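You operate a simulated robot arm through the tools that you are given. There is no shell and no other tool. Be economical: measure what you need, move in short steps, check, and stop when the job is done.

You run a simulated two-armed robot. Do the job below in one go: nothing can be reset, and whatever is moved stays where it is left.

Task
The feeder line weeps: firm the squeeze wheel till the blue pool goes.
Fine: under half a turn further; feeder stays off; then wipe the stain under it with the purple wipe; wipe back, tray home, door shut. What is to be rubbed or washed off counts as gone when no trace of it is left.

The check looks at the end state, three seconds after you hand in, the way a careful person would. Anything else that was tipped, shoved, dropped, spilled or broken makes it a failure.

Robot
Two 7-joint arms with two-finger parallel grippers on one trunk, on a base that drives. Base frame: it is fixed to the floor where the robot stands at the start and does not move with it; the origin is under the middle of the robot, x ahead of it, y to its left, z up. Units: mm, degrees, N and s.
The left shoulder is at the start at [20, 170, 1328], the right one opposite. With the tool pointing down near the work surface each hand reaches from about 100 to 640 mm from the robot's upright axis, wherever it stands, measured 20 degrees to its own side. Places, roughly: drip tray [300, 100, 900]; feeder door [500, 300, 1100]; feeder switch [500, -100, 1200]; pump lever [400, -100, 1000]; sight tube [300, 0, 1000]; squeeze wheel [500, 0, 1100]. Payload 3.8 kg a hand.
The TCP of each hand is the grasp point between the finger pads, 30 mm short of the fingertips. In the tool frame z runs along the fingers and y along their closing line. The gripper opens to 110 mm. The fingers are 20 mm wide and 10 mm thick; the gripper's body (48 by 112 mm) begins 55 mm behind the TCP.
Orientation is that of the tool frame in the base frame, as [roll, pitch, yaw] about the fixed x, y, z axes, in that order (R = Rz(yaw) Ry(pitch) Rx(roll)). With the fingers straight down and closing along the base's y, the tool's x points along the base's -x, its y along +y and its z along -z.

Tools
- The arms move only by the tool play_rows. It takes "left_moves", "right_moves" or both (then of equal length, played together; a hand with none holds still); each is a list of rows, each a list of 7 numbers: the shift along the base's x, y, z in mm, then the turn, a rotation vector about the base's x, y, z in degrees, then the opening, from 0 (shut) to 1 (fully open). In form: [[tx, ty, tz, rx, ry, rz, gripper], ...]. A call has 1 to 20 rows; each row shifts and turns the commanded pose from where the row before left it. A row lasts 0.2 s, in which the tool goes at most 50 mm and 8.6 degrees; a call with a longer step from one row to the next is refused whole, and so is a gripper value outside its range. Where a pose cannot be reached the arm comes as near as it can. A force on the tool above 40 N (or 10 N above the force at the start of the call, whichever is more), or a blocked arm, ends the call early, and 0.2 s more pass. Each finger travels about 72 mm/s and halts on what it meets, pressing with about 37 N; the grip force reading is that of the motor and also rises with nothing between the fingers. The clock runs only during rows and for 0.2 s after the last one: add rows that do not move to give the fingers time. It gives the time, the measured TCP pose, the force on the tool (base axes), the opening and the grip force at its end, in the units of the frame above (readings bear some noise), with the torque about the TCP (base axes, N m) and any sound that the robot's microphone picked up, and new pictures: "pictures" is both (left out), scene, wrist or none (wrist: the cameras of the hands that moved).
- Cameras (640 x 400 px; columns grow to the right, rows downward): "scene" is now at [92.1, 30, 1459.9]; the picture's right is [0.41, -0.91, 0.00], its down [-0.69, -0.31, -0.65] and it looks along [0.60, 0.27, -0.76] (base axes); focal length 214 px, centre (320, 200). "left" rides on the left gripper at [72, -17, -103] in its tool frame; the picture's right is [0.23, 0.97, 0.00], its down [-0.76, 0.18, -0.62] and it looks along [-0.61, 0.14, 0.78] (tool axes); focal length 222 px, centre (320, 200). "right" rides on the right gripper at [72, 17, -103] in its tool frame; the picture's right is [-0.23, 0.97, 0.00], its down [-0.76, -0.18, -0.62] and it looks along [-0.61, -0.14, 0.78] (tool axes); focal length 222 px, centre (320, 200). There is no depth. A picture from a camera that has moved, and an enlarged one, comes with that camera's place and axes in the base frame and with its lens.
- raise_lower(by): slides the trunk up (or, below 0, down) by that many mm; the arms and the scene camera ride with it, the base frame stays. It gives what a move gives, with no picture.
- base_move(legs): drives the robot by 1 to 6 legs, each [ahead, turn to the left] in mm and degrees, along the robot's own axes; the way and the turn of a leg run together, so that a leg with both is an arc; at most 1500 mm and 180 degrees a leg. The arms and the cameras ride along, it lands a little off, and it stops where it bumps. It gives what a move gives, and a new picture of the scene camera.
- aim_head(pan, tilt): turns the head with the scene camera to pan (to the left, within 80 degrees either way) and tilt (down, from -29 to 69), counted from straight ahead of the robot. It gives what a move gives, and a new picture of the scene camera.
- zoom(camera, box): a new picture of the part [left, top, right, bottom] of that camera's present view, enlarged. It takes no simulated time.
- job_done(): hands the job in; it is judged then, once.

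Work in short steps. Places have to be worked out from the pictures, the camera data and where the tool is seen: move nearer, look again, correct. Check each grasp and each placing, and mend what went wrong. You have 120 turns and 260 pictures in all, those below and enlarged ones among them. Open the grippers and draw the arms clear of the work before you hand the job in, unless the task says otherwise; then end with one line.

The tools are called after "Emit:" by a JSON object that holds its "op" and its "data". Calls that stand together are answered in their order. play_rows: Moves the arms, as the interface text tells. Its arguments: {"type":"object","properties":{"left_moves":{"type":"array"},"right_moves":{"type":"array"},"pictures":{"type":"string","enum":["both","scene","wrist","none"]}},"required":[]} The other tools are called the same way: raise_lower (by) slides the trunk up or down; base_move (legs) drives the base; aim_head (pan, tilt) turns the head that bears the scene camera; zoom (camera, box) takes an enlarged picture of a part of a camera's view; job_done () hands the job in.

At the start:

```text
time_s: 0.0
left_ee_pos: [445.0, 401.6, 1354.1]
left_ee_rot: [180.0, 0.1, 179.9]
left_wrist_force: [0.0, -0.6, -0.3]
left_torque: [0.01, 0.02, -0.04]
left_opening: 110.0
left_gripper_force: 0.2
right_ee_pos: [356.4, -14.9, 1303.9]
right_ee_rot: [180.0, 0.0, 179.9]
right_wrist_force: [0.4, -0.5, 0.0]
right_torque: [0.01, 0.01, 0.02]
right_opening: 110.2
right_gripper_force: 0.0
trunk travel left (down, up): [-425.0, 145.0]
robot x, y, heading: [-1.9, 2.7, 0.2]
head pan, tilt: [24.5, 49.2]
```

scene: 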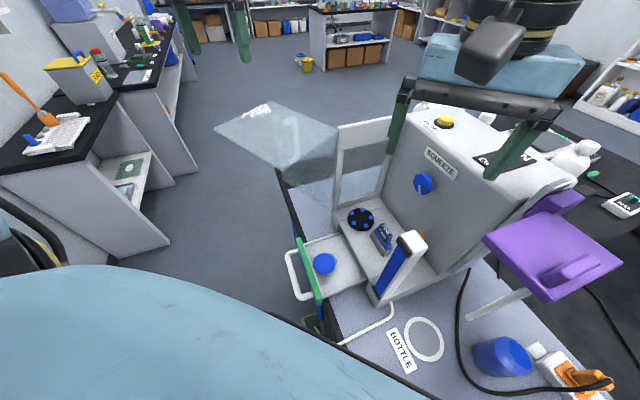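
right: 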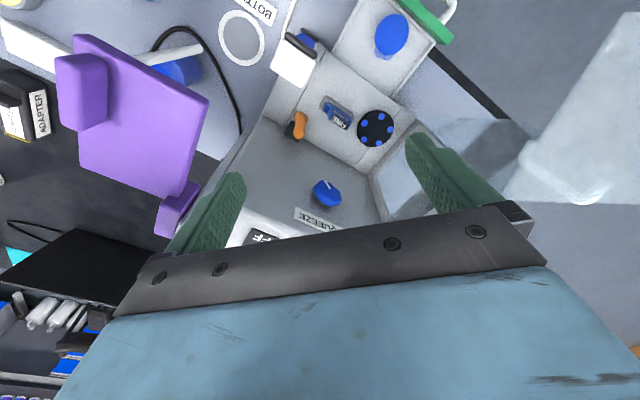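
left: 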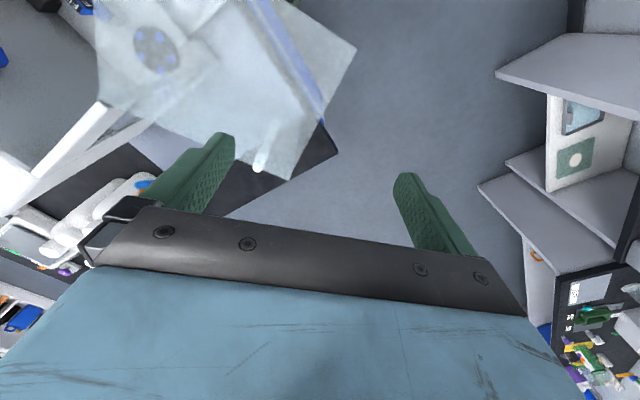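

The scene shows a feeder cabinet with open door, a squeeze knob, a tray with blue content, and a purple item. I zoom for details.

Emit:
{"op": "zoom", "data": {"camera": "scene", "box": [270, 90, 470, 215]}}

Emit:
{"op": "zoom", "data": {"camera": "scene", "box": [270, 200, 470, 325]}}

Emit:
{"op": "zoom", "data": {"camera": "scene", "box": [440, 150, 640, 275]}}

Emit:
{"op": "zoom", "data": {"camera": "right", "box": [220, 0, 460, 150]}}

```text
3.20 times, centred on (370, 152) of scene
camera zoom: at [92.1, 30.0, 1459.9], right [0.41, -0.91, 0.0], down [-0.69, -0.31, -0.65], along [0.6, 0.27, -0.76], focal length 686 px, centre (160, 352)
```

zoom: 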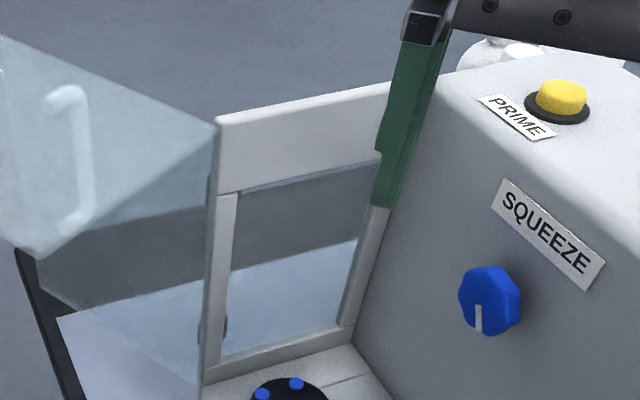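

```text
3.20 times, centred on (370, 262) of scene
camera zoom: at [92.1, 30.0, 1459.9], right [0.41, -0.91, 0.0], down [-0.69, -0.31, -0.65], along [0.6, 0.27, -0.76], focal length 686 px, centre (160, 0)
```

zoom: 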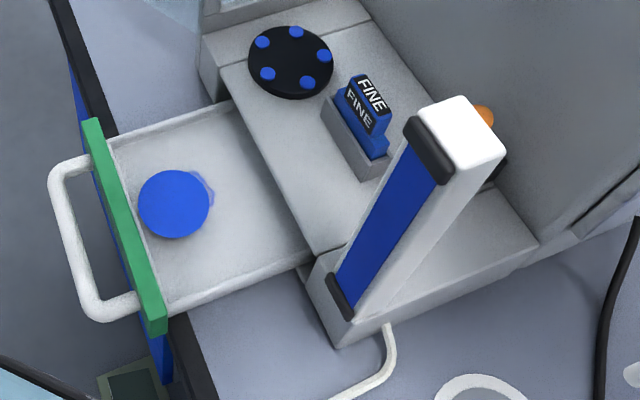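

```text
3.20 times, centred on (540, 212) of scene
camera zoom: at [92.1, 30.0, 1459.9], right [0.41, -0.91, 0.0], down [-0.69, -0.31, -0.65], along [0.6, 0.27, -0.76], focal length 686 px, centre (-384, 160)
```

zoom: 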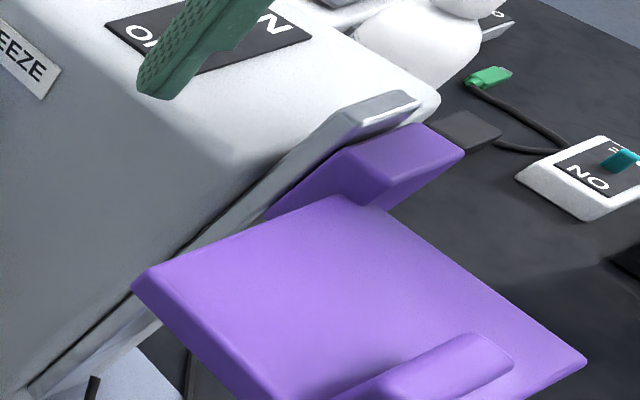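

```text
2.67 times, centred on (340, 75) of right
camera zoom: at [283.3, 1.7, 1407.5], right [0.23, 0.97, 0.0], down [0.76, -0.18, 0.62], along [0.61, -0.14, -0.78], focal length 592 px, centre (267, 533)
```

zoom: 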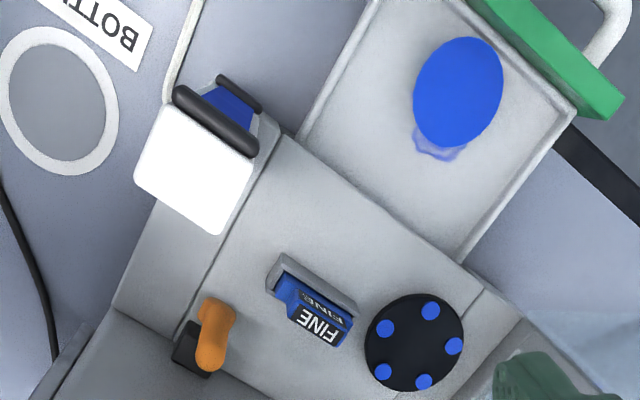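

I want more detail on the purple wipe, the switch and other things.

Emit:
{"op": "zoom", "data": {"camera": "right", "box": [40, 20, 260, 250]}}

Emit:
{"op": "zoom", "data": {"camera": "right", "box": [230, 150, 430, 275]}}

Emit:
{"op": "zoom", "data": {"camera": "scene", "box": [440, 60, 640, 185]}}

Emit:
{"op": "aim_head", "data": {"pan": -20, "tilt": 50}}

```text
1.74 times, centred on (150, 135) of right
camera zoom: at [283.3, 1.7, 1407.5], right [0.23, 0.97, 0.0], down [0.76, -0.18, 0.62], along [0.61, -0.14, -0.78], focal length 386 px, centre (616, 313)
```

zoom: 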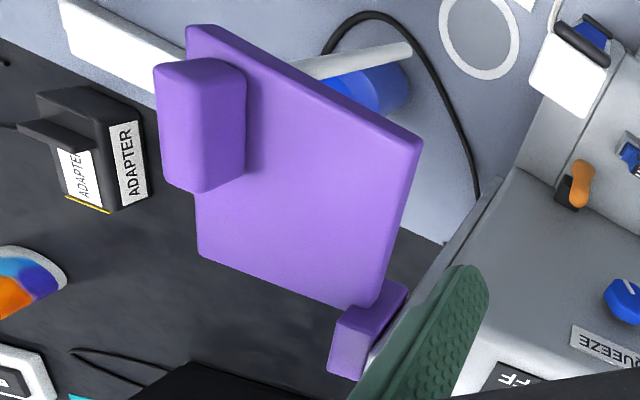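

```text
3.20 times, centred on (330, 212) of right
camera zoom: at [283.3, 1.7, 1407.5], right [0.23, 0.97, 0.0], down [0.76, -0.18, 0.62], along [0.61, -0.14, -0.78], focal length 711 px, centre (288, 160)
```

zoom: 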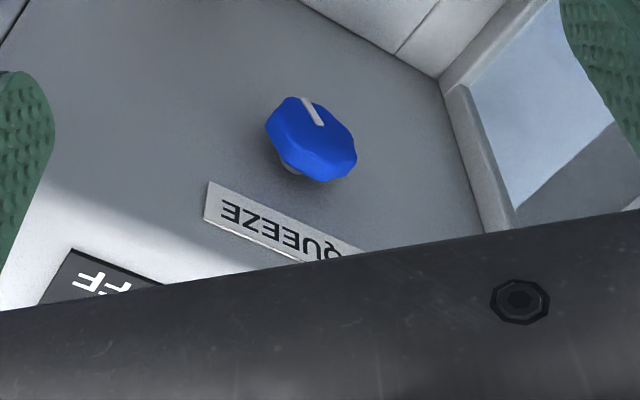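

```text
3.20 times, centred on (540, 122) of scene
camera zoom: at [92.1, 30.0, 1459.9], right [0.41, -0.91, 0.0], down [-0.69, -0.31, -0.65], along [0.6, 0.27, -0.76], focal length 686 px, centre (-384, 448)
```

zoom: 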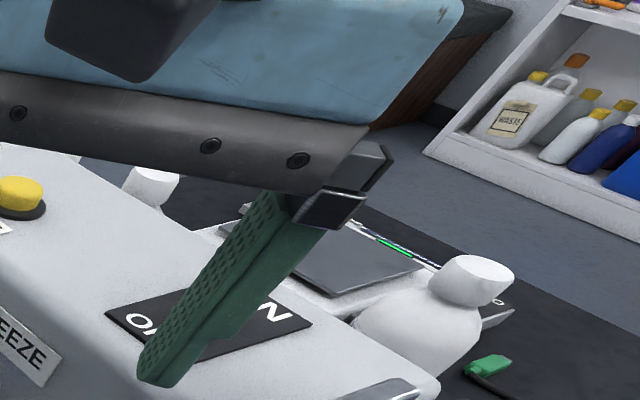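

```text
time_s: 1.1
left_ee_pos: [443.4, 399.7, 1354.5]
left_ee_rot: [-180.0, 0.1, 180.0]
left_wrist_force: [-0.3, -0.1, 0.1]
left_torque: [-0.02, -0.02, -0.01]
left_opening: 109.9
left_gripper_force: 0.0
right_ee_pos: [356.8, -15.8, 1304.2]
right_ee_rot: [179.9, 0.0, 179.9]
right_wrist_force: [0.5, 0.0, -0.1]
right_torque: [-0.01, -0.04, 0.04]
right_opening: 110.3
right_gripper_force: 0.2
trunk travel left (down, up): [-425.0, 145.0]
robot x, y, heading: [-0.7, -0.6, 0.2]
head pan, tilt: [-20.0, 50.0]
camera scene: at [93.7, -28.5, 1458.8], right [-0.34, -0.94, 0.0], down [-0.72, 0.26, -0.64], along [0.6, -0.22, -0.77], focal length 214 px, centre (320, 200)
```

scene: 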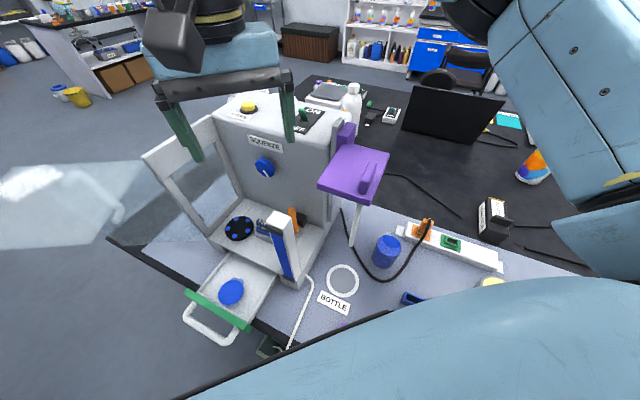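

The scene is clearer now; I zoom on the switch, the wipe and the feeder inside.

Emit:
{"op": "zoom", "data": {"camera": "scene", "box": [280, 80, 440, 180]}}

Emit:
{"op": "zoom", "data": {"camera": "scene", "box": [300, 130, 460, 230]}}

Emit:
{"op": "zoom", "data": {"camera": "scene", "box": [180, 190, 340, 290]}}

Emit:
{"op": "zoom", "data": {"camera": "scene", "box": [180, 80, 340, 180]}}

Emit:
{"op": "zoom", "data": {"camera": "scene", "box": [180, 260, 340, 360]}}

```text
4.00 times, centred on (360, 130) of scene
camera zoom: at [93.7, -28.5, 1458.8], right [-0.34, -0.94, 0.0], down [-0.72, 0.26, -0.64], along [0.6, -0.22, -0.77], focal length 858 px, centre (160, 480)
```

zoom: 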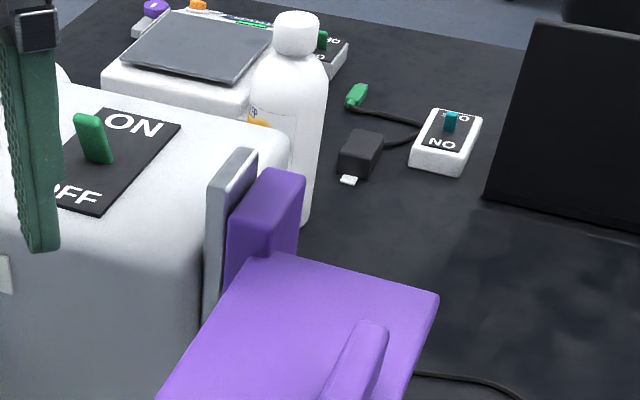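

```text
4.00 times, centred on (380, 180) of scene
camera zoom: at [93.7, -28.5, 1458.8], right [-0.34, -0.94, 0.0], down [-0.72, 0.26, -0.64], along [0.6, -0.22, -0.77], focal length 858 px, centre (80, 280)
```

zoom: 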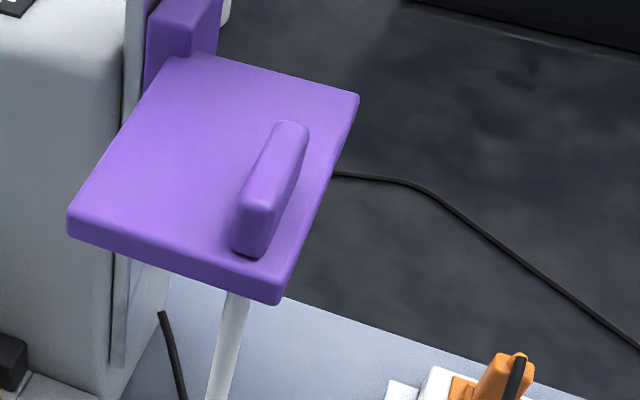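

```text
4.00 times, centred on (260, 240) of scene
camera zoom: at [93.7, -28.5, 1458.8], right [-0.34, -0.94, 0.0], down [-0.72, 0.26, -0.64], along [0.6, -0.22, -0.77], focal length 858 px, centre (560, 40)
```

zoom: 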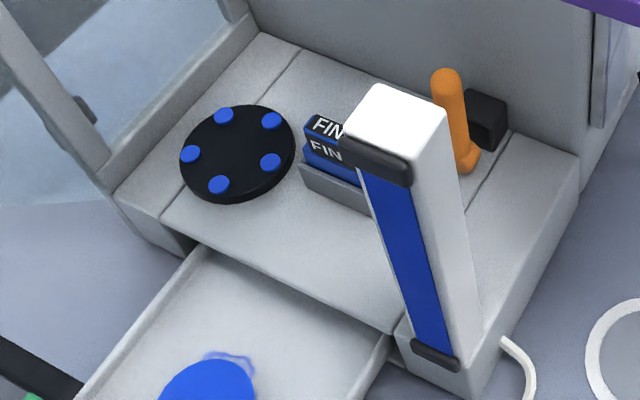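

```text
4.00 times, centred on (260, 130) of scene
camera zoom: at [93.7, -28.5, 1458.8], right [-0.34, -0.94, 0.0], down [-0.72, 0.26, -0.64], along [0.6, -0.22, -0.77], focal length 858 px, centre (560, 480)
```

zoom: 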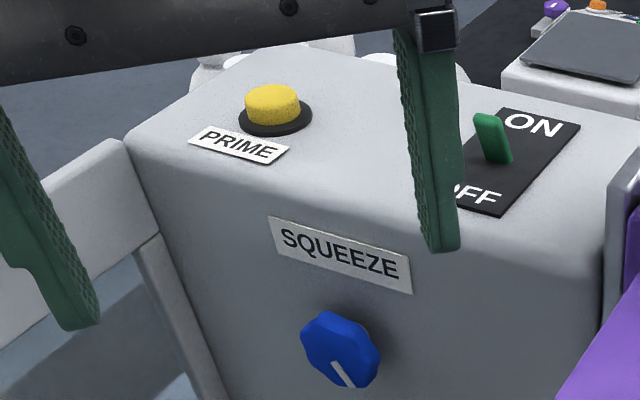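

```text
4.00 times, centred on (260, 310) of scene
camera zoom: at [93.7, -28.5, 1458.8], right [-0.34, -0.94, 0.0], down [-0.72, 0.26, -0.64], along [0.6, -0.22, -0.77], focal length 858 px, centre (560, -240)
```

zoom: 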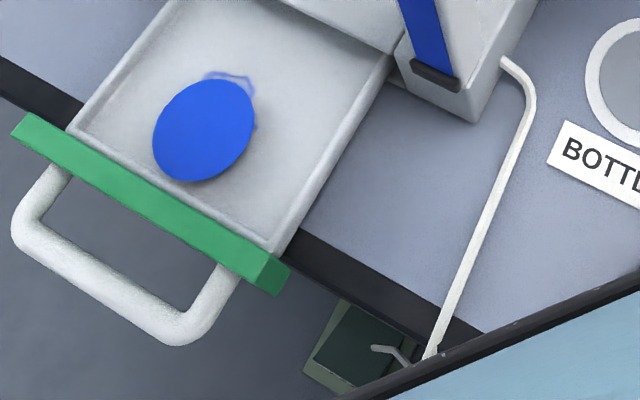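

The cabinet's front faces about (-0.7,+0.7) (yawed 45°), knob near [484,-36,1134], pool near [331,126,892]. I bring the right hand back to get a look at the wipe and its holder.

Emit:
{"op": "play_rows", "data": {"right_moves": [[-30, -40, 15, 0, 0, 0, 1], [-30, -40, 15, 0, 0, 0, 1], [-30, -40, 15, 0, 0, 0, 1], [-30, -40, 10, 0, 0, 0, 1], [-20, -40, 10, 0, 0, 0, 1]]}}

```text
refused: row 1 steps farther than a row can; nothing moved
```

The step was over 50 mm; I use smaller rows.

Emit:
{"op": "play_rows", "data": {"right_moves": [[-25, -36, 12, 0, 0, 0, 1], [-25, -36, 12, 0, 0, 0, 1], [-25, -36, 12, 0, 0, 0, 1], [-25, -36, 12, 0, 0, 0, 1], [-25, -36, 12, 0, 0, 0, 1], [0, 0, 0, 0, 0, 0, 1]]}}

```text
time_s: 2.5
left_ee_pos: [444.2, 402.1, 1356.7]
left_ee_rot: [180.0, 0.0, -179.9]
left_wrist_force: [-1.1, 0.3, 0.4]
left_torque: [0.02, 0.03, -0.01]
left_opening: 110.2
left_gripper_force: 0.0
right_ee_pos: [232.0, -194.6, 1364.7]
right_ee_rot: [180.0, 0.0, 179.9]
right_wrist_force: [-0.2, 0.2, 0.0]
right_torque: [-0.02, 0.02, -0.02]
right_opening: 110.0
right_gripper_force: 0.0
trunk travel left (down, up): [-425.0, 145.0]
robot x, y, heading: [2.6, -0.6, -0.0]
head pan, tilt: [-20.0, 50.0]
camera scene: at [94.5, -27.6, 1458.7], right [-0.34, -0.94, 0.0], down [-0.72, 0.26, -0.64], along [0.6, -0.22, -0.77], focal length 214 px, centre (320, 200)
camera right: at [158.0, -176.7, 1467.7], right [0.23, 0.97, 0.0], down [0.76, -0.18, 0.62], along [0.61, -0.14, -0.78], focal length 222 px, centre (320, 200)
```

scene: 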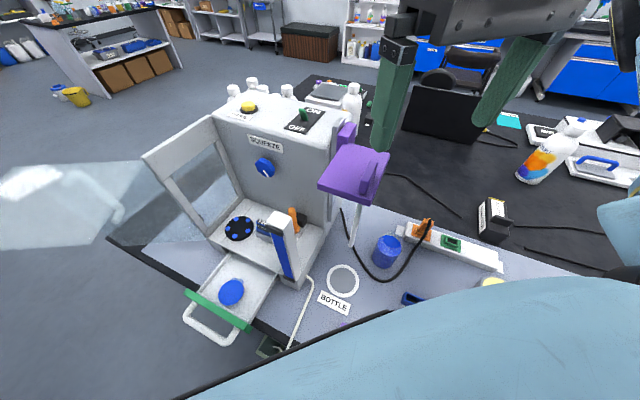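
right: 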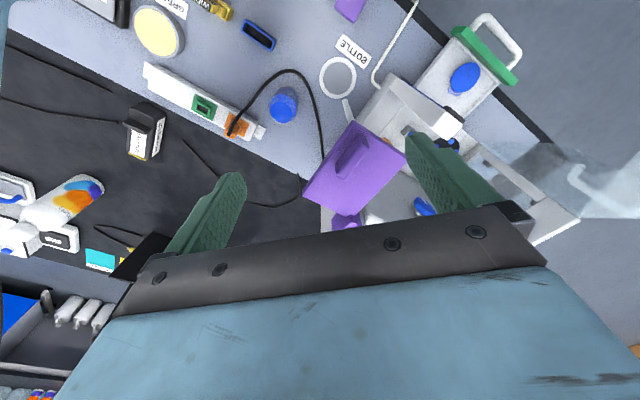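

Emit:
{"op": "zoom", "data": {"camera": "right", "box": [270, 90, 430, 220]}}

Emit:
{"op": "zoom", "data": {"camera": "scene", "box": [215, 70, 395, 180]}}

Emit:
{"op": "zoom", "data": {"camera": "scene", "box": [0, 100, 250, 260]}}

```text
3.08 times, centred on (350, 155) of right
camera zoom: at [158.0, -176.7, 1467.7], right [0.23, 0.97, 0.0], down [0.76, -0.18, 0.62], along [0.61, -0.14, -0.78], focal length 684 px, centre (228, 338)
```

zoom: 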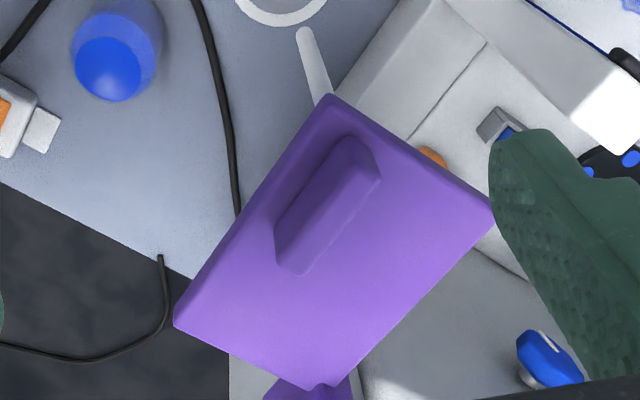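

```text
3.56 times, centred on (305, 125) of scene
camera zoom: at [94.5, -27.6, 1458.7], right [-0.34, -0.94, 0.0], down [-0.72, 0.26, -0.64], along [0.6, -0.22, -0.77], focal length 763 px, centre (373, 467)
```

zoom: 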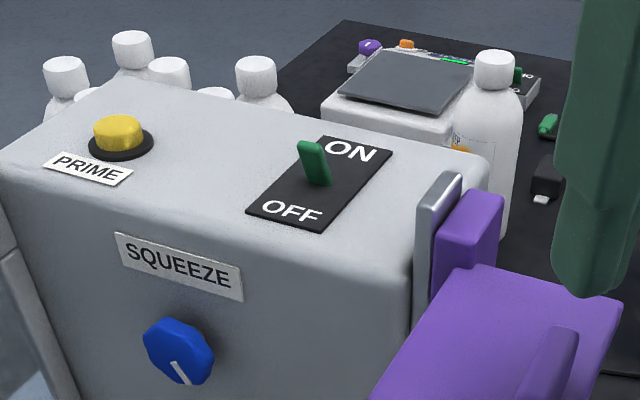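

```text
2.50 times, centred on (125, 180) of scene
camera zoom: at [94.5, -27.6, 1458.7], right [-0.34, -0.94, 0.0], down [-0.72, 0.26, -0.64], along [0.6, -0.22, -0.77], focal length 536 px, centre (808, 250)
```

zoom: 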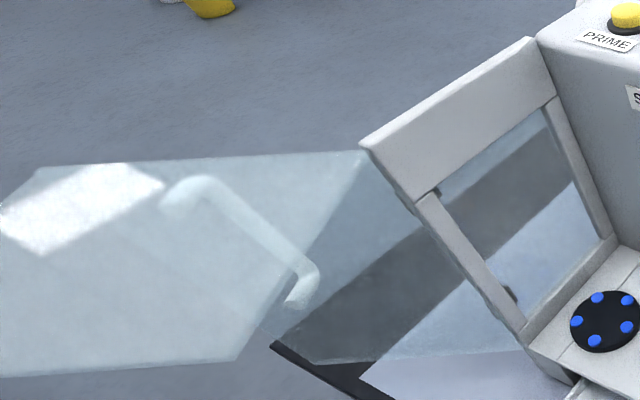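

The purple plate sits around z≈1222 beside the cabinet's right side, with a rod below it. I turn the right hand to look at it sideways.

Emit:
{"op": "play_rows", "data": {"right_moves": [[-10, -30, 0, 0, -7.2, 0, 1], [-10, -30, -10, 0, -7.2, 0, 1], [-10, -25, -30, 0, -7.2, 0, 1], [-10, -25, -40, 0, -7.2, 0, 1], [-10, -25, -40, 0, -7.2, 0, 1], [0, 0, -20, 0, 0, 0, 1], [0, 0, 0, 0, 0, 0, 1]]}}

```text
time_s: 4.1
left_ee_pos: [443.8, 399.8, 1355.0]
left_ee_rot: [-179.9, 0.1, 179.9]
left_wrist_force: [0.6, 0.1, 0.0]
left_torque: [-0.02, 0.0, -0.02]
left_opening: 109.7
left_gripper_force: 0.1
right_ee_pos: [252.9, -391.0, 1331.6]
right_ee_rot: [-180.0, 36.0, 179.9]
right_wrist_force: [-0.1, -0.2, 0.2]
right_torque: [-0.02, -0.02, 0.0]
right_opening: 110.1
right_gripper_force: 0.1
right hand out of reach, approached as far as the arm can: row 3, 4, 5, 6
trunk travel left (down, up): [-425.0, 145.0]
robot x, y, heading: [-0.1, -0.4, -0.0]
head pan, tilt: [-20.0, 50.0]
camera scene: at [92.7, -28.7, 1458.8], right [-0.34, -0.94, 0.0], down [-0.72, 0.26, -0.64], along [0.6, -0.22, -0.77], focal length 214 px, centre (320, 200)
camera right: at [133.2, -372.5, 1373.0], right [0.18, 0.97, 0.13], down [0.25, -0.18, 0.95], along [0.95, -0.14, -0.28], focal length 222 px, centre (320, 200)
```

scene: 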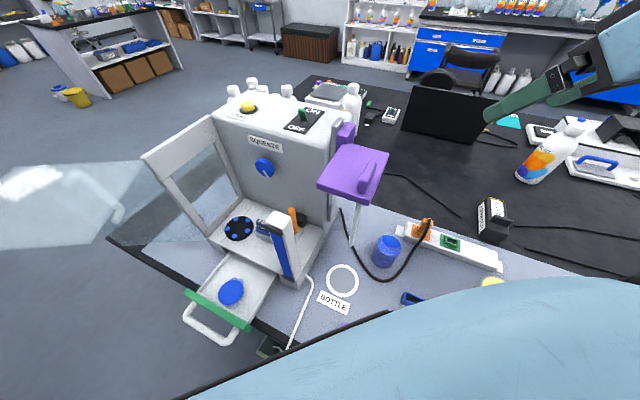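
right: 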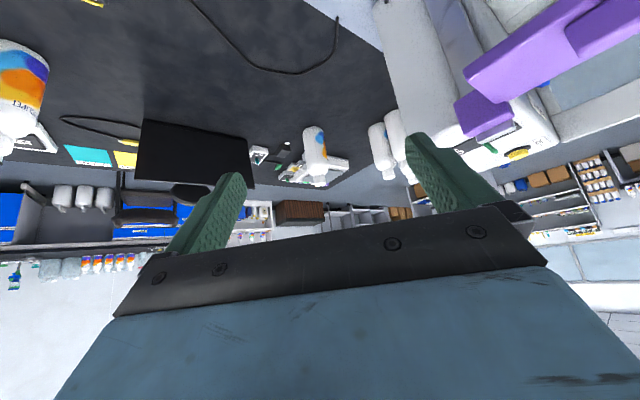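

Emit:
{"op": "zoom", "data": {"camera": "right", "box": [420, 0, 640, 170]}}

Emit:
{"op": "zoom", "data": {"camera": "scene", "box": [310, 110, 400, 260]}}

```text
2.35 times, centred on (530, 85) of right
camera zoom: at [133.2, -372.5, 1373.0], right [0.18, 0.97, 0.13], down [0.25, -0.18, 0.95], along [0.95, -0.14, -0.28], focal length 523 px, centre (-174, 471)
```

zoom: 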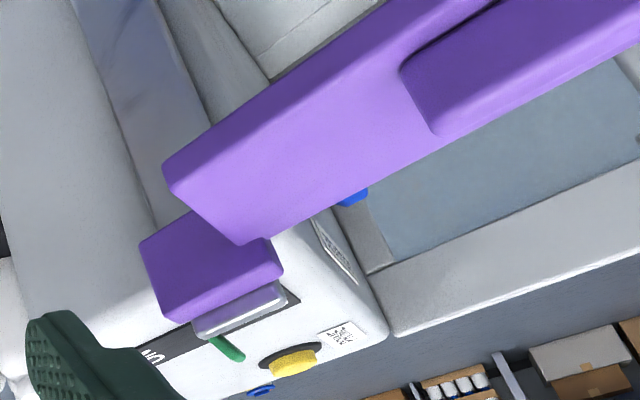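

```text
2.67 times, centred on (355, 185) of scene
camera zoom: at [92.7, -28.7, 1458.8], right [-0.34, -0.94, 0.0], down [-0.72, 0.26, -0.64], along [0.6, -0.22, -0.77], focal length 572 px, centre (227, 240)
```

zoom: 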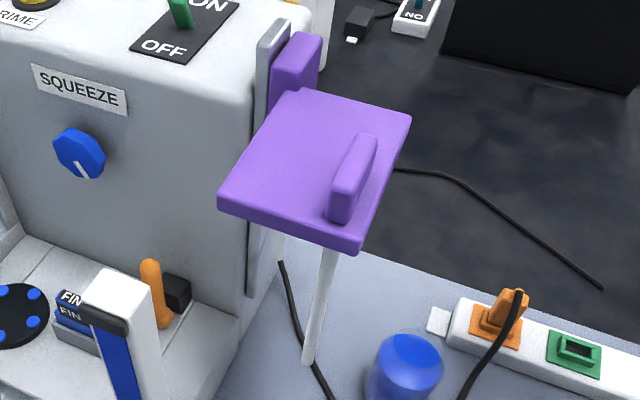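

The rod under the purple arm hangs right above the BOTTLE ring, so that is likely a spout arm, not the wipe. A purple thing was visible near the table edge; I tilt the head down to look.

Emit:
{"op": "aim_head", "data": {"pan": -10, "tilt": 69}}

Emit:
{"op": "aim_head", "data": {"pan": -45, "tilt": 60}}

```text
time_s: 4.9
left_ee_pos: [443.7, 400.2, 1353.8]
left_ee_rot: [-180.0, 0.0, -179.9]
left_wrist_force: [-0.3, 0.2, -0.4]
left_torque: [0.0, -0.01, 0.01]
left_opening: 110.1
left_gripper_force: 0.0
right_ee_pos: [254.0, -389.2, 1331.7]
right_ee_rot: [179.8, 35.9, 180.0]
right_wrist_force: [0.1, 0.3, -0.5]
right_torque: [0.0, 0.04, 0.0]
right_opening: 110.1
right_gripper_force: 0.1
trunk travel left (down, up): [-425.0, 145.0]
robot x, y, heading: [-1.8, 0.5, -0.2]
head pan, tilt: [-10.0, 68.8]
camera scene: at [76.5, -11.9, 1436.8], right [-0.17, -0.98, 0.0], down [-0.92, 0.16, -0.36], along [0.36, -0.06, -0.93], focal length 214 px, centre (320, 200)
```

scene: 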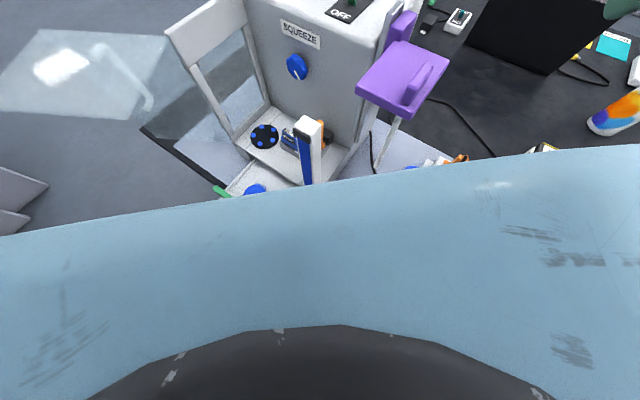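

```text
time_s: 6.0
left_ee_pos: [444.4, 401.4, 1354.6]
left_ee_rot: [-180.0, 0.0, 180.0]
left_wrist_force: [-0.5, -0.2, 0.5]
left_torque: [0.02, 0.01, -0.01]
left_opening: 109.9
left_gripper_force: 0.1
right_ee_pos: [253.5, -389.0, 1331.9]
right_ee_rot: [179.9, 35.9, -180.0]
right_wrist_force: [0.1, -0.3, -0.1]
right_torque: [0.0, 0.03, 0.01]
right_opening: 110.0
right_gripper_force: 0.0
trunk travel left (down, up): [-425.0, 145.0]
robot x, y, heading: [-1.9, -3.3, 0.1]
head pan, tilt: [-45.0, 60.0]
camera scene: at [68.5, -49.3, 1446.2], right [-0.71, -0.71, 0.0], down [-0.61, 0.61, -0.5], along [0.35, -0.35, -0.87], focal length 214 px, centre (320, 200)
```

scene: 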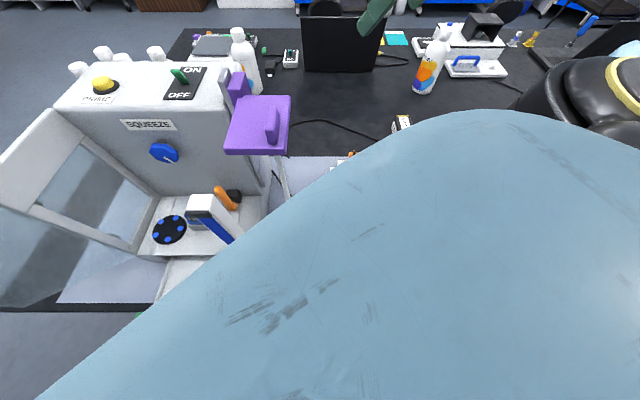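

The chest blocks the near table. I back the base off 250 mm straight to see the near part of the bench (arms are high and clear).

Emit:
{"op": "base_move", "data": {"legs": [[-250, 0]]}}

Emit:
{"op": "aim_head", "data": {"pan": -15, "tilt": 50}}

```text
time_s: 7.8
left_ee_pos: [199.7, 416.1, 1347.8]
left_ee_rot: [-179.1, -0.2, 179.9]
left_wrist_force: [-1.2, 0.0, 0.0]
left_torque: [-0.01, -0.01, 0.0]
left_opening: 109.9
left_gripper_force: 0.1
right_ee_pos: [7.4, -374.8, 1336.2]
right_ee_rot: [-179.2, 35.7, -179.7]
right_wrist_force: [1.0, -0.1, -0.3]
right_torque: [-0.01, 0.01, -0.01]
right_opening: 109.8
right_gripper_force: 0.0
trunk travel left (down, up): [-425.0, 145.0]
robot x, y, heading: [-250.1, 3.3, -0.1]
head pan, tilt: [-45.0, 60.0]
camera scene: at [-176.7, -31.7, 1446.3], right [-0.71, -0.7, 0.01], down [-0.61, 0.61, -0.51], along [0.35, -0.37, -0.86], focal length 214 px, centre (320, 200)
```

scene: 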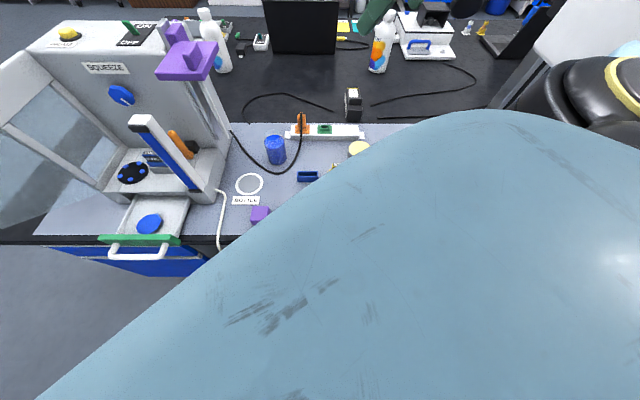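

```text
time_s: 8.7
left_ee_pos: [200.1, 415.4, 1347.5]
left_ee_rot: [-179.4, -0.2, 179.9]
left_wrist_force: [0.0, -0.2, 0.6]
left_torque: [-0.03, 0.01, -0.03]
left_opening: 110.0
left_gripper_force: 0.1
right_ee_pos: [7.5, -374.2, 1335.3]
right_ee_rot: [-179.3, 35.8, -179.8]
right_wrist_force: [0.4, 0.0, -0.3]
right_torque: [0.01, 0.0, 0.01]
right_opening: 110.1
right_gripper_force: 0.0
trunk travel left (down, up): [-425.0, 145.0]
robot x, y, heading: [-250.6, -2.2, -0.2]
head pan, tilt: [-15.0, 50.0]
camera scene: at [-149.2, -4.7, 1458.4], right [-0.26, -0.96, 0.01], down [-0.74, 0.19, -0.64], along [0.62, -0.18, -0.77], focal length 214 px, centre (320, 200)
```

scene: 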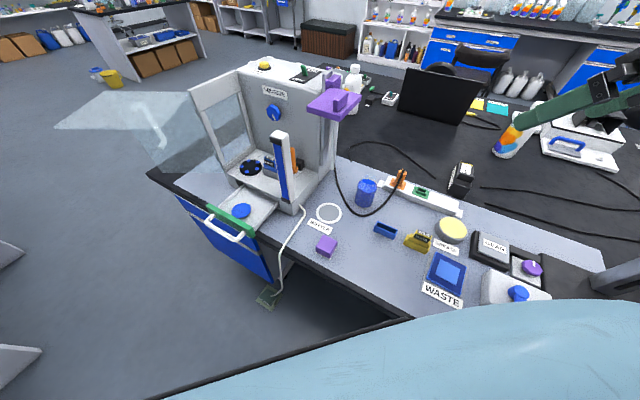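

A small purple block lies on the bench near the BOTTLE ring. I zoom on it and neighbours.

Emit:
{"op": "zoom", "data": {"camera": "scene", "box": [290, 170, 410, 270]}}

Emit:
{"op": "zoom", "data": {"camera": "scene", "box": [380, 180, 580, 305]}}

Emit:
{"op": "zoom", "data": {"camera": "scene", "box": [190, 130, 350, 310]}}

```text
4.00 times, centred on (350, 220) of scene
camera zoom: at [-149.2, -4.7, 1458.4], right [-0.26, -0.96, 0.01], down [-0.74, 0.19, -0.64], along [0.62, -0.18, -0.77], focal length 858 px, centre (200, 120)
```

zoom: 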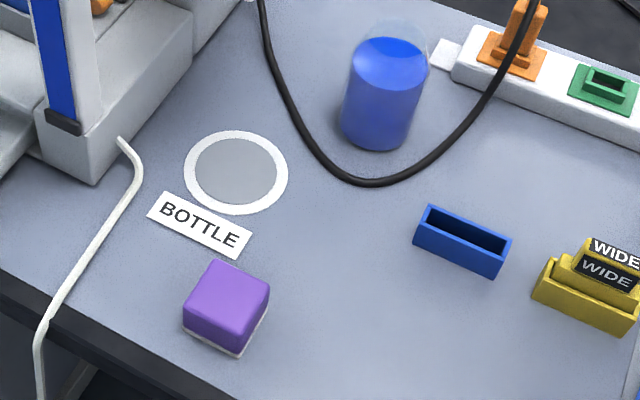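

```text
3.20 times, centred on (480, 242) of scene
camera zoom: at [-149.2, -4.7, 1458.4], right [-0.26, -0.96, 0.01], down [-0.74, 0.19, -0.64], along [0.62, -0.18, -0.77], focal length 686 px, centre (-192, 64)
```

zoom: 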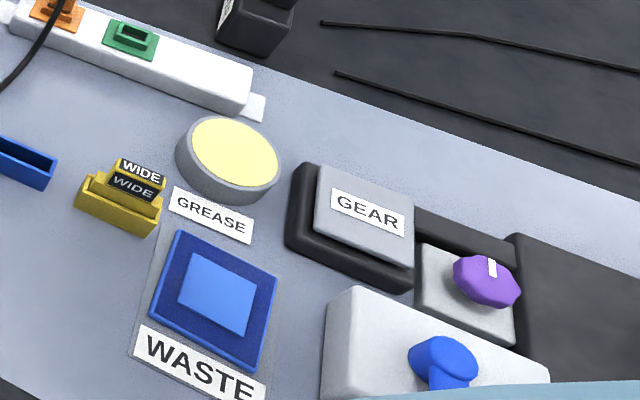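

```text
2.22 times, centred on (270, 220) of scene
camera zoom: at [-149.2, -4.7, 1458.4], right [-0.26, -0.96, 0.01], down [-0.74, 0.19, -0.64], along [0.62, -0.18, -0.77], focal length 477 px, centre (431, 156)
```

zoom: 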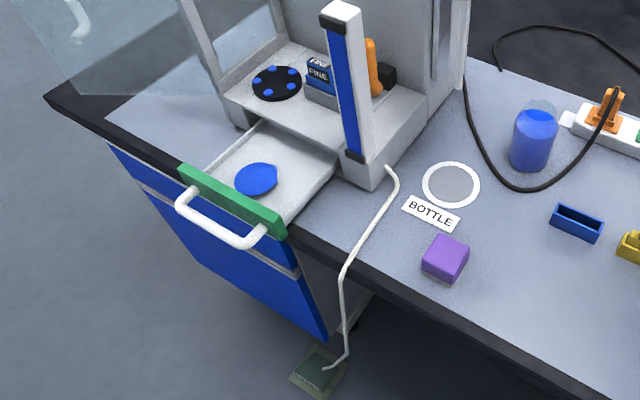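

The purple block (~45 mm) at about [122,-108] is the wipe; FINE cartridge is already fitted. I tuck the left hand in, then relocate the base to face the feeder squarely.

Emit:
{"op": "play_rows", "data": {"left_moves": [[0, -40, 0, 0, 0, 0, 1], [0, -40, 0, 0, 0, 0, 1], [0, -40, 0, 0, 0, 0, 1], [0, -40, 0, 0, 0, 0, 1], [0, -40, 0, 0, 0, 0, 1], [0, -20, 0, 0, 0, 0, 1]], "right_moves": [[0, 0, 10, 0, 7.2, 0, 1], [0, 0, 10, 0, 7.2, 0, 1], [0, 20, 0, 0, 7.2, 0, 1], [0, 30, 0, 0, 7.2, 0, 1], [0, 30, 0, 0, 7.2, 0, 1], [0, 20, 0, 0, 0, 0, 1]], "pictures": "none"}}

Emit:
{"op": "base_move", "data": {"legs": [[0, 45], [430, 0], [0, -90]]}}

```text
time_s: 10.1
left_ee_pos: [200.3, 175.9, 1354.9]
left_ee_rot: [179.7, -0.2, -180.0]
left_wrist_force: [0.3, -1.0, -0.5]
left_torque: [0.01, 0.09, 0.0]
left_opening: 110.4
left_gripper_force: 0.0
right_ee_pos: [7.3, -295.1, 1349.6]
right_ee_rot: [179.9, -0.4, 179.6]
right_wrist_force: [1.1, -0.8, 0.2]
right_torque: [0.04, 0.08, -0.02]
right_opening: 109.9
right_gripper_force: 0.0
right hand out of reach, approached as far as the arm can: row 3
trunk travel left (down, up): [-425.0, 145.0]
robot x, y, heading: [-251.8, -0.1, -0.0]
head pan, tilt: [-15.0, 50.0]
```

```text
time_s: 18.7
left_ee_pos: [491.6, 132.0, 1356.0]
left_ee_rot: [180.0, -0.1, 136.4]
left_wrist_force: [0.6, 0.1, -0.4]
left_torque: [0.01, 0.0, -0.02]
left_opening: 110.1
left_gripper_force: 0.1
right_ee_pos: [25.8, -75.2, 1352.1]
right_ee_rot: [-179.9, -0.2, 136.2]
right_wrist_force: [-0.1, 0.2, 0.0]
right_torque: [-0.01, 0.01, 0.02]
right_opening: 109.7
right_gripper_force: 0.1
trunk travel left (down, up): [-425.0, 145.0]
robot x, y, heading: [43.8, 309.2, -43.8]
head pan, tilt: [-15.0, 50.0]
camera scene: at [100.0, 228.0, 1458.8], right [-0.86, -0.52, 0.0], down [-0.4, 0.66, -0.64], along [0.33, -0.55, -0.77], focal length 214 px, centre (320, 200)
```

scene: 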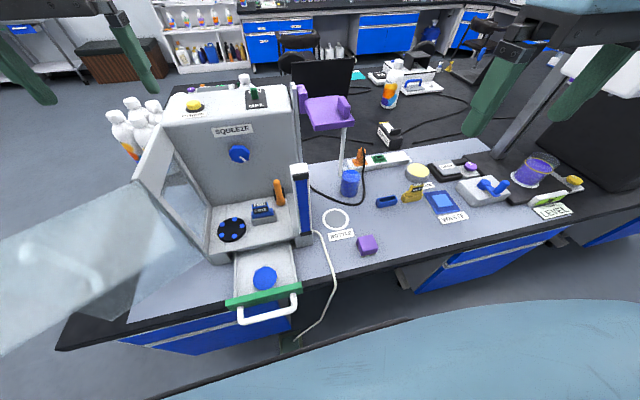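

The robot now faces the feeder. I zoom on the knob, tray and door.

Emit:
{"op": "aim_head", "data": {"pan": 5, "tilt": 48}}

Emit:
{"op": "zoom", "data": {"camera": "scene", "box": [250, 90, 410, 190]}}

Emit:
{"op": "zoom", "data": {"camera": "scene", "box": [270, 200, 430, 320]}}

```text
time_s: 19.5
left_ee_pos: [491.5, 132.4, 1356.5]
left_ee_rot: [179.9, 0.0, 136.3]
left_wrist_force: [0.8, -0.5, 0.0]
left_torque: [0.03, 0.0, -0.01]
left_opening: 109.9
left_gripper_force: 0.0
right_ee_pos: [25.5, -76.8, 1352.9]
right_ee_rot: [-179.9, -0.1, 136.2]
right_wrist_force: [-0.3, 0.3, -0.9]
right_torque: [0.0, 0.0, -0.02]
right_opening: 110.0
right_gripper_force: 0.0
trunk travel left (down, up): [-425.0, 145.0]
robot x, y, heading: [48.3, 311.7, -43.8]
head pan, tilt: [5.0, 48.0]
camera scene: at [121.6, 244.5, 1461.5], right [-0.63, -0.78, 0.0], down [-0.58, 0.47, -0.67], along [0.52, -0.42, -0.74], focal length 214 px, centre (320, 200)
```

scene: 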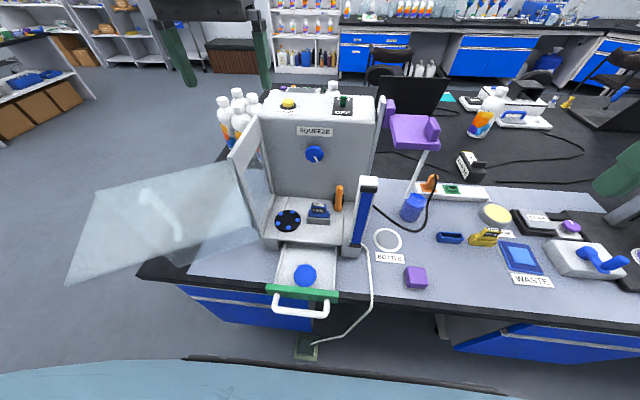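

```text
4.00 times, centred on (330, 140) of scene
camera zoom: at [121.6, 244.5, 1461.5], right [-0.63, -0.78, 0.0], down [-0.58, 0.47, -0.67], along [0.52, -0.42, -0.74], focal length 858 px, centre (280, 440)
```

zoom: 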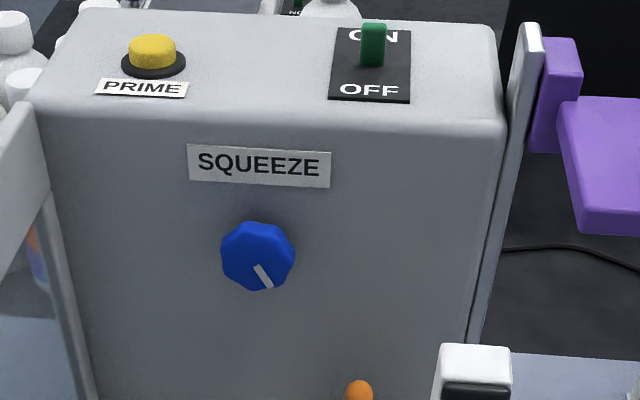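

```text
3.33 times, centred on (350, 260) of scene
camera zoom: at [121.6, 244.5, 1461.5], right [-0.63, -0.78, 0.0], down [-0.58, 0.47, -0.67], along [0.52, -0.42, -0.74], focal length 715 px, centre (220, 0)
```

zoom: 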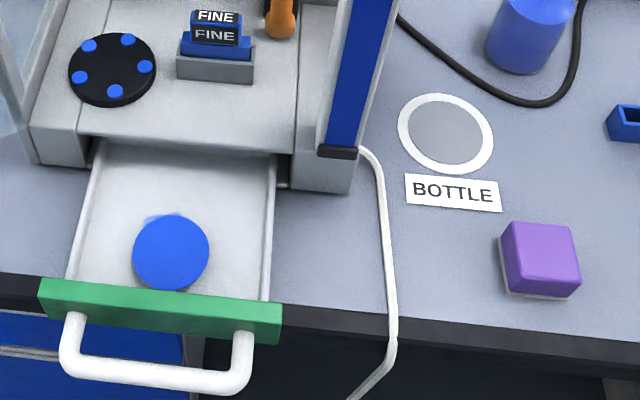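

Knob ≈ [484,-31,1135], ~48 mm across, axis toward (-0.7,0.7). I retract and turn the left hand to point horizontally at the face, well above first.

Emit:
{"op": "play_rows", "data": {"left_moves": [[-9, -7, 0, -5.78, -5.78, -0.12, 1], [-9, -7, 0, -5.78, -5.78, -0.12, 1], [-9, -7, 0, -5.78, -5.78, -0.12, 1], [-9, -7, 0, -5.78, -5.78, -0.12, 1], [-9, -7, 0, -5.78, -5.78, -0.12, 1], [-9, -7, 0, -5.78, -5.78, -0.12, 1], [-9, -7, 0, -5.78, -5.78, -0.12, 1], [-9, -7, 0, -5.78, -5.78, -0.12, 1], [-9, -7, 0, -5.78, -5.78, -0.12, 1], [-9, -7, 0, -5.78, -5.78, -0.12, 1], [-9, -2, 0, -5.78, -5.78, -0.12, 1], [0, 0, 0, 0, 0, 0, 1]]}}

```text
time_s: 22.1
left_ee_pos: [422.7, 87.7, 1358.3]
left_ee_rot: [-88.5, 89.3, -134.6]
left_wrist_force: [0.0, -0.1, 0.4]
left_torque: [0.01, -0.05, 0.02]
left_opening: 109.9
left_gripper_force: 0.0
left hand out of reach, approached as far as the arm can: row 9, 10, 11
right_ee_pos: [25.8, -75.3, 1351.2]
right_ee_rot: [-179.9, 0.0, 136.2]
right_wrist_force: [0.2, -0.3, -0.7]
right_torque: [-0.05, 0.02, 0.01]
right_opening: 110.1
right_gripper_force: 0.0
trunk travel left (down, up): [-425.0, 145.0]
robot x, y, heading: [43.0, 309.7, -43.8]
head pan, tilt: [5.0, 48.0]
camera scene: at [121.7, 244.5, 1461.5], right [-0.63, -0.78, 0.0], down [-0.58, 0.47, -0.67], along [0.52, -0.42, -0.74], focal length 214 px, centre (320, 200)
camera left: at [336.7, 149.6, 1284.9], right [0.7, 0.68, -0.24], down [-0.3, 0.58, 0.76], along [0.65, -0.46, 0.61], focal length 222 px, centre (320, 200)
```

scene: 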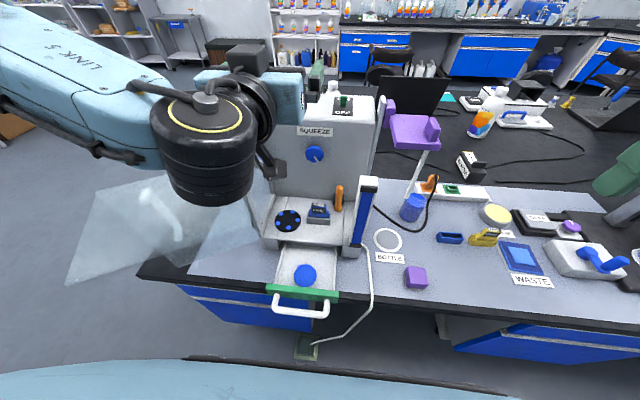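
left: 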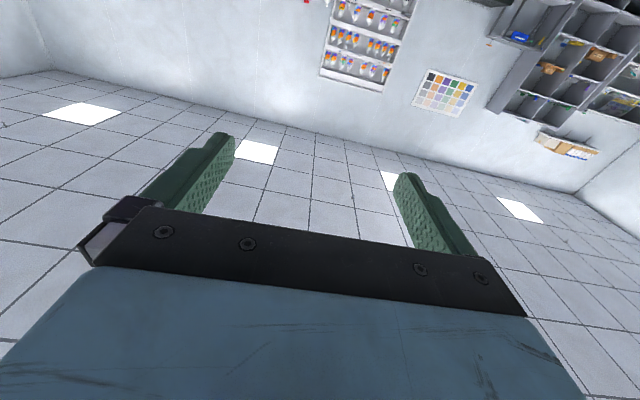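

The arm is too folded there; I back the base 90 mm so that the hand has room, then lower in front of the recess.

Emit:
{"op": "base_move", "data": {"legs": [[-90, -1]]}}

Emit:
{"op": "play_rows", "data": {"left_moves": [[0, 0, -40, 0, 0, 0, 1], [0, 0, -40, 0, 0, 0, 1], [0, 0, -40, 0, 0, 0, 1], [0, 0, -40, 0, 0, 0, 1], [0, 0, -40, 0, 0, 0, 1], [0, 0, 0, 0, 0, 0, 1]]}}

```text
time_s: 23.2
left_ee_pos: [353.7, 145.3, 1356.4]
left_ee_rot: [-96.2, 89.5, -143.1]
left_wrist_force: [0.1, 0.4, 1.0]
left_torque: [-0.04, 0.01, 0.0]
left_opening: 110.1
left_gripper_force: 0.0
right_ee_pos: [-47.3, -12.2, 1352.1]
right_ee_rot: [-180.0, -0.2, 135.2]
right_wrist_force: [0.2, 0.8, 0.9]
right_torque: [0.02, -0.03, 0.03]
right_opening: 110.0
right_gripper_force: 0.1
trunk travel left (down, up): [-425.0, 145.0]
robot x, y, heading: [-21.3, 374.5, -44.9]
head pan, tilt: [5.0, 48.0]
camera scene: at [55.0, 307.1, 1461.5], right [-0.64, -0.77, 0.0], down [-0.57, 0.48, -0.67], along [0.51, -0.43, -0.74], focal length 214 px, centre (320, 200)
```

scene: 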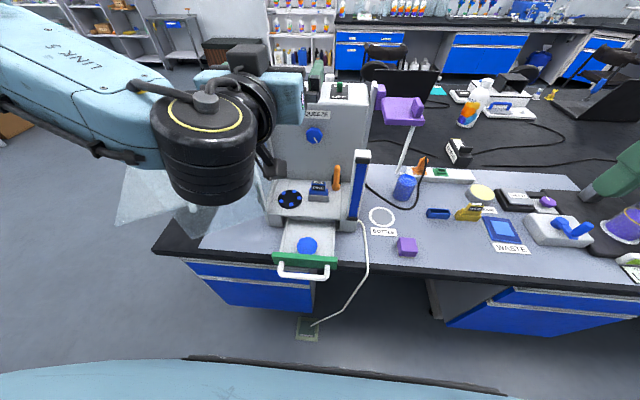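

```text
time_s: 24.3
left_ee_pos: [401.6, 177.8, 1241.1]
left_ee_rot: [-49.8, 88.4, -97.4]
left_wrist_force: [-7.5, 6.8, 11.2]
left_torque: [1.08, 1.07, 0.32]
left_opening: 109.9
left_gripper_force: 0.1
left hand out of reach, approached as far as the arm can: row 1, 2, 3, 4, 5
right_ee_pos: [-46.8, -11.7, 1351.7]
right_ee_rot: [-179.9, -0.1, 135.3]
right_wrist_force: [0.4, -0.5, -0.7]
right_torque: [-0.01, 0.0, -0.03]
right_opening: 110.1
right_gripper_force: 0.1
trunk travel left (down, up): [-425.0, 145.0]
robot x, y, heading: [-22.2, 373.0, -44.9]
head pan, tilt: [5.0, 48.0]
stopped in row 5 (left hand): the force on the tool passed its limit at 58 N (the readings are from after the stop); the commanded pose is now the measured one
camera scene: at [54.8, 307.3, 1461.5], right [-0.64, -0.77, 0.0], down [-0.57, 0.47, -0.67], along [0.51, -0.43, -0.74], focal length 214 px, centre (320, 200)
camera left: at [318.4, 240.5, 1166.6], right [0.72, 0.65, -0.25], down [-0.29, 0.6, 0.75], along [0.63, -0.47, 0.62], focal length 222 px, centre (320, 200)
```

scene: 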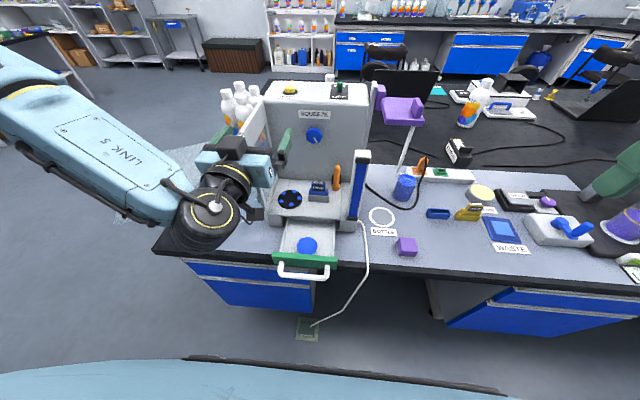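
left: 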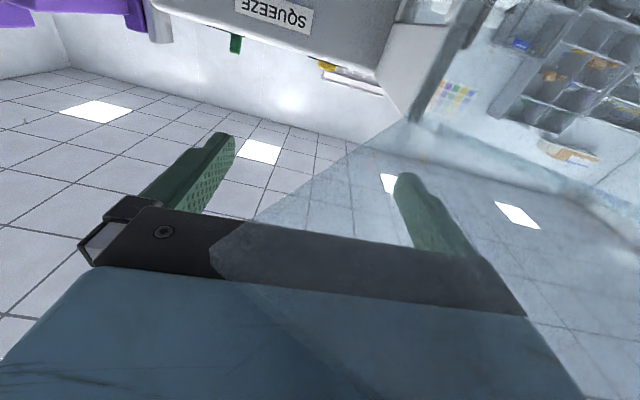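

The gripper brushed the open door, since the arm was too folded and drifted left. I back it up and to the right before re-positioning.

Emit:
{"op": "play_rows", "data": {"left_moves": [[-5, -5, 20, 0, 0, 0, 1], [0, 0, 40, 0, 0, 0, 1], [0, 0, 40, 0, 0, 0, 1], [0, 0, 30, 0, 0, 0, 1], [0, 0, 0, 0, 0, 0, 1]], "pictures": "scene"}}

```text
time_s: 25.5
left_ee_pos: [401.2, 166.2, 1365.8]
left_ee_rot: [-53.3, 88.6, -100.9]
left_wrist_force: [0.2, -0.3, -0.2]
left_torque: [0.0, -0.02, 0.01]
left_opening: 110.1
left_gripper_force: 0.0
left hand out of reach, approached as far as the arm can: row 2
right_ee_pos: [-46.7, -14.2, 1352.3]
right_ee_rot: [-179.8, 0.0, 135.4]
right_wrist_force: [0.4, 0.2, -0.1]
right_torque: [0.01, 0.0, 0.02]
right_opening: 109.9
right_gripper_force: 0.2
trunk travel left (down, up): [-425.0, 145.0]
robot x, y, heading: [-16.4, 372.3, -44.6]
head pan, tilt: [5.0, 48.0]
camera scene: at [55.9, 306.5, 1461.4], right [-0.64, -0.77, 0.0], down [-0.57, 0.48, -0.67], along [0.51, -0.43, -0.74], focal length 214 px, centre (320, 200)
```

scene: 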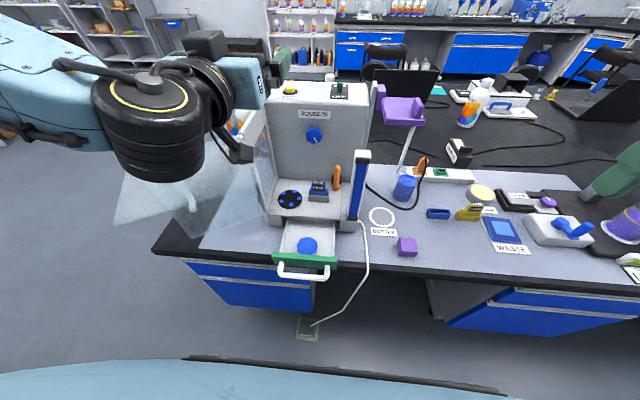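

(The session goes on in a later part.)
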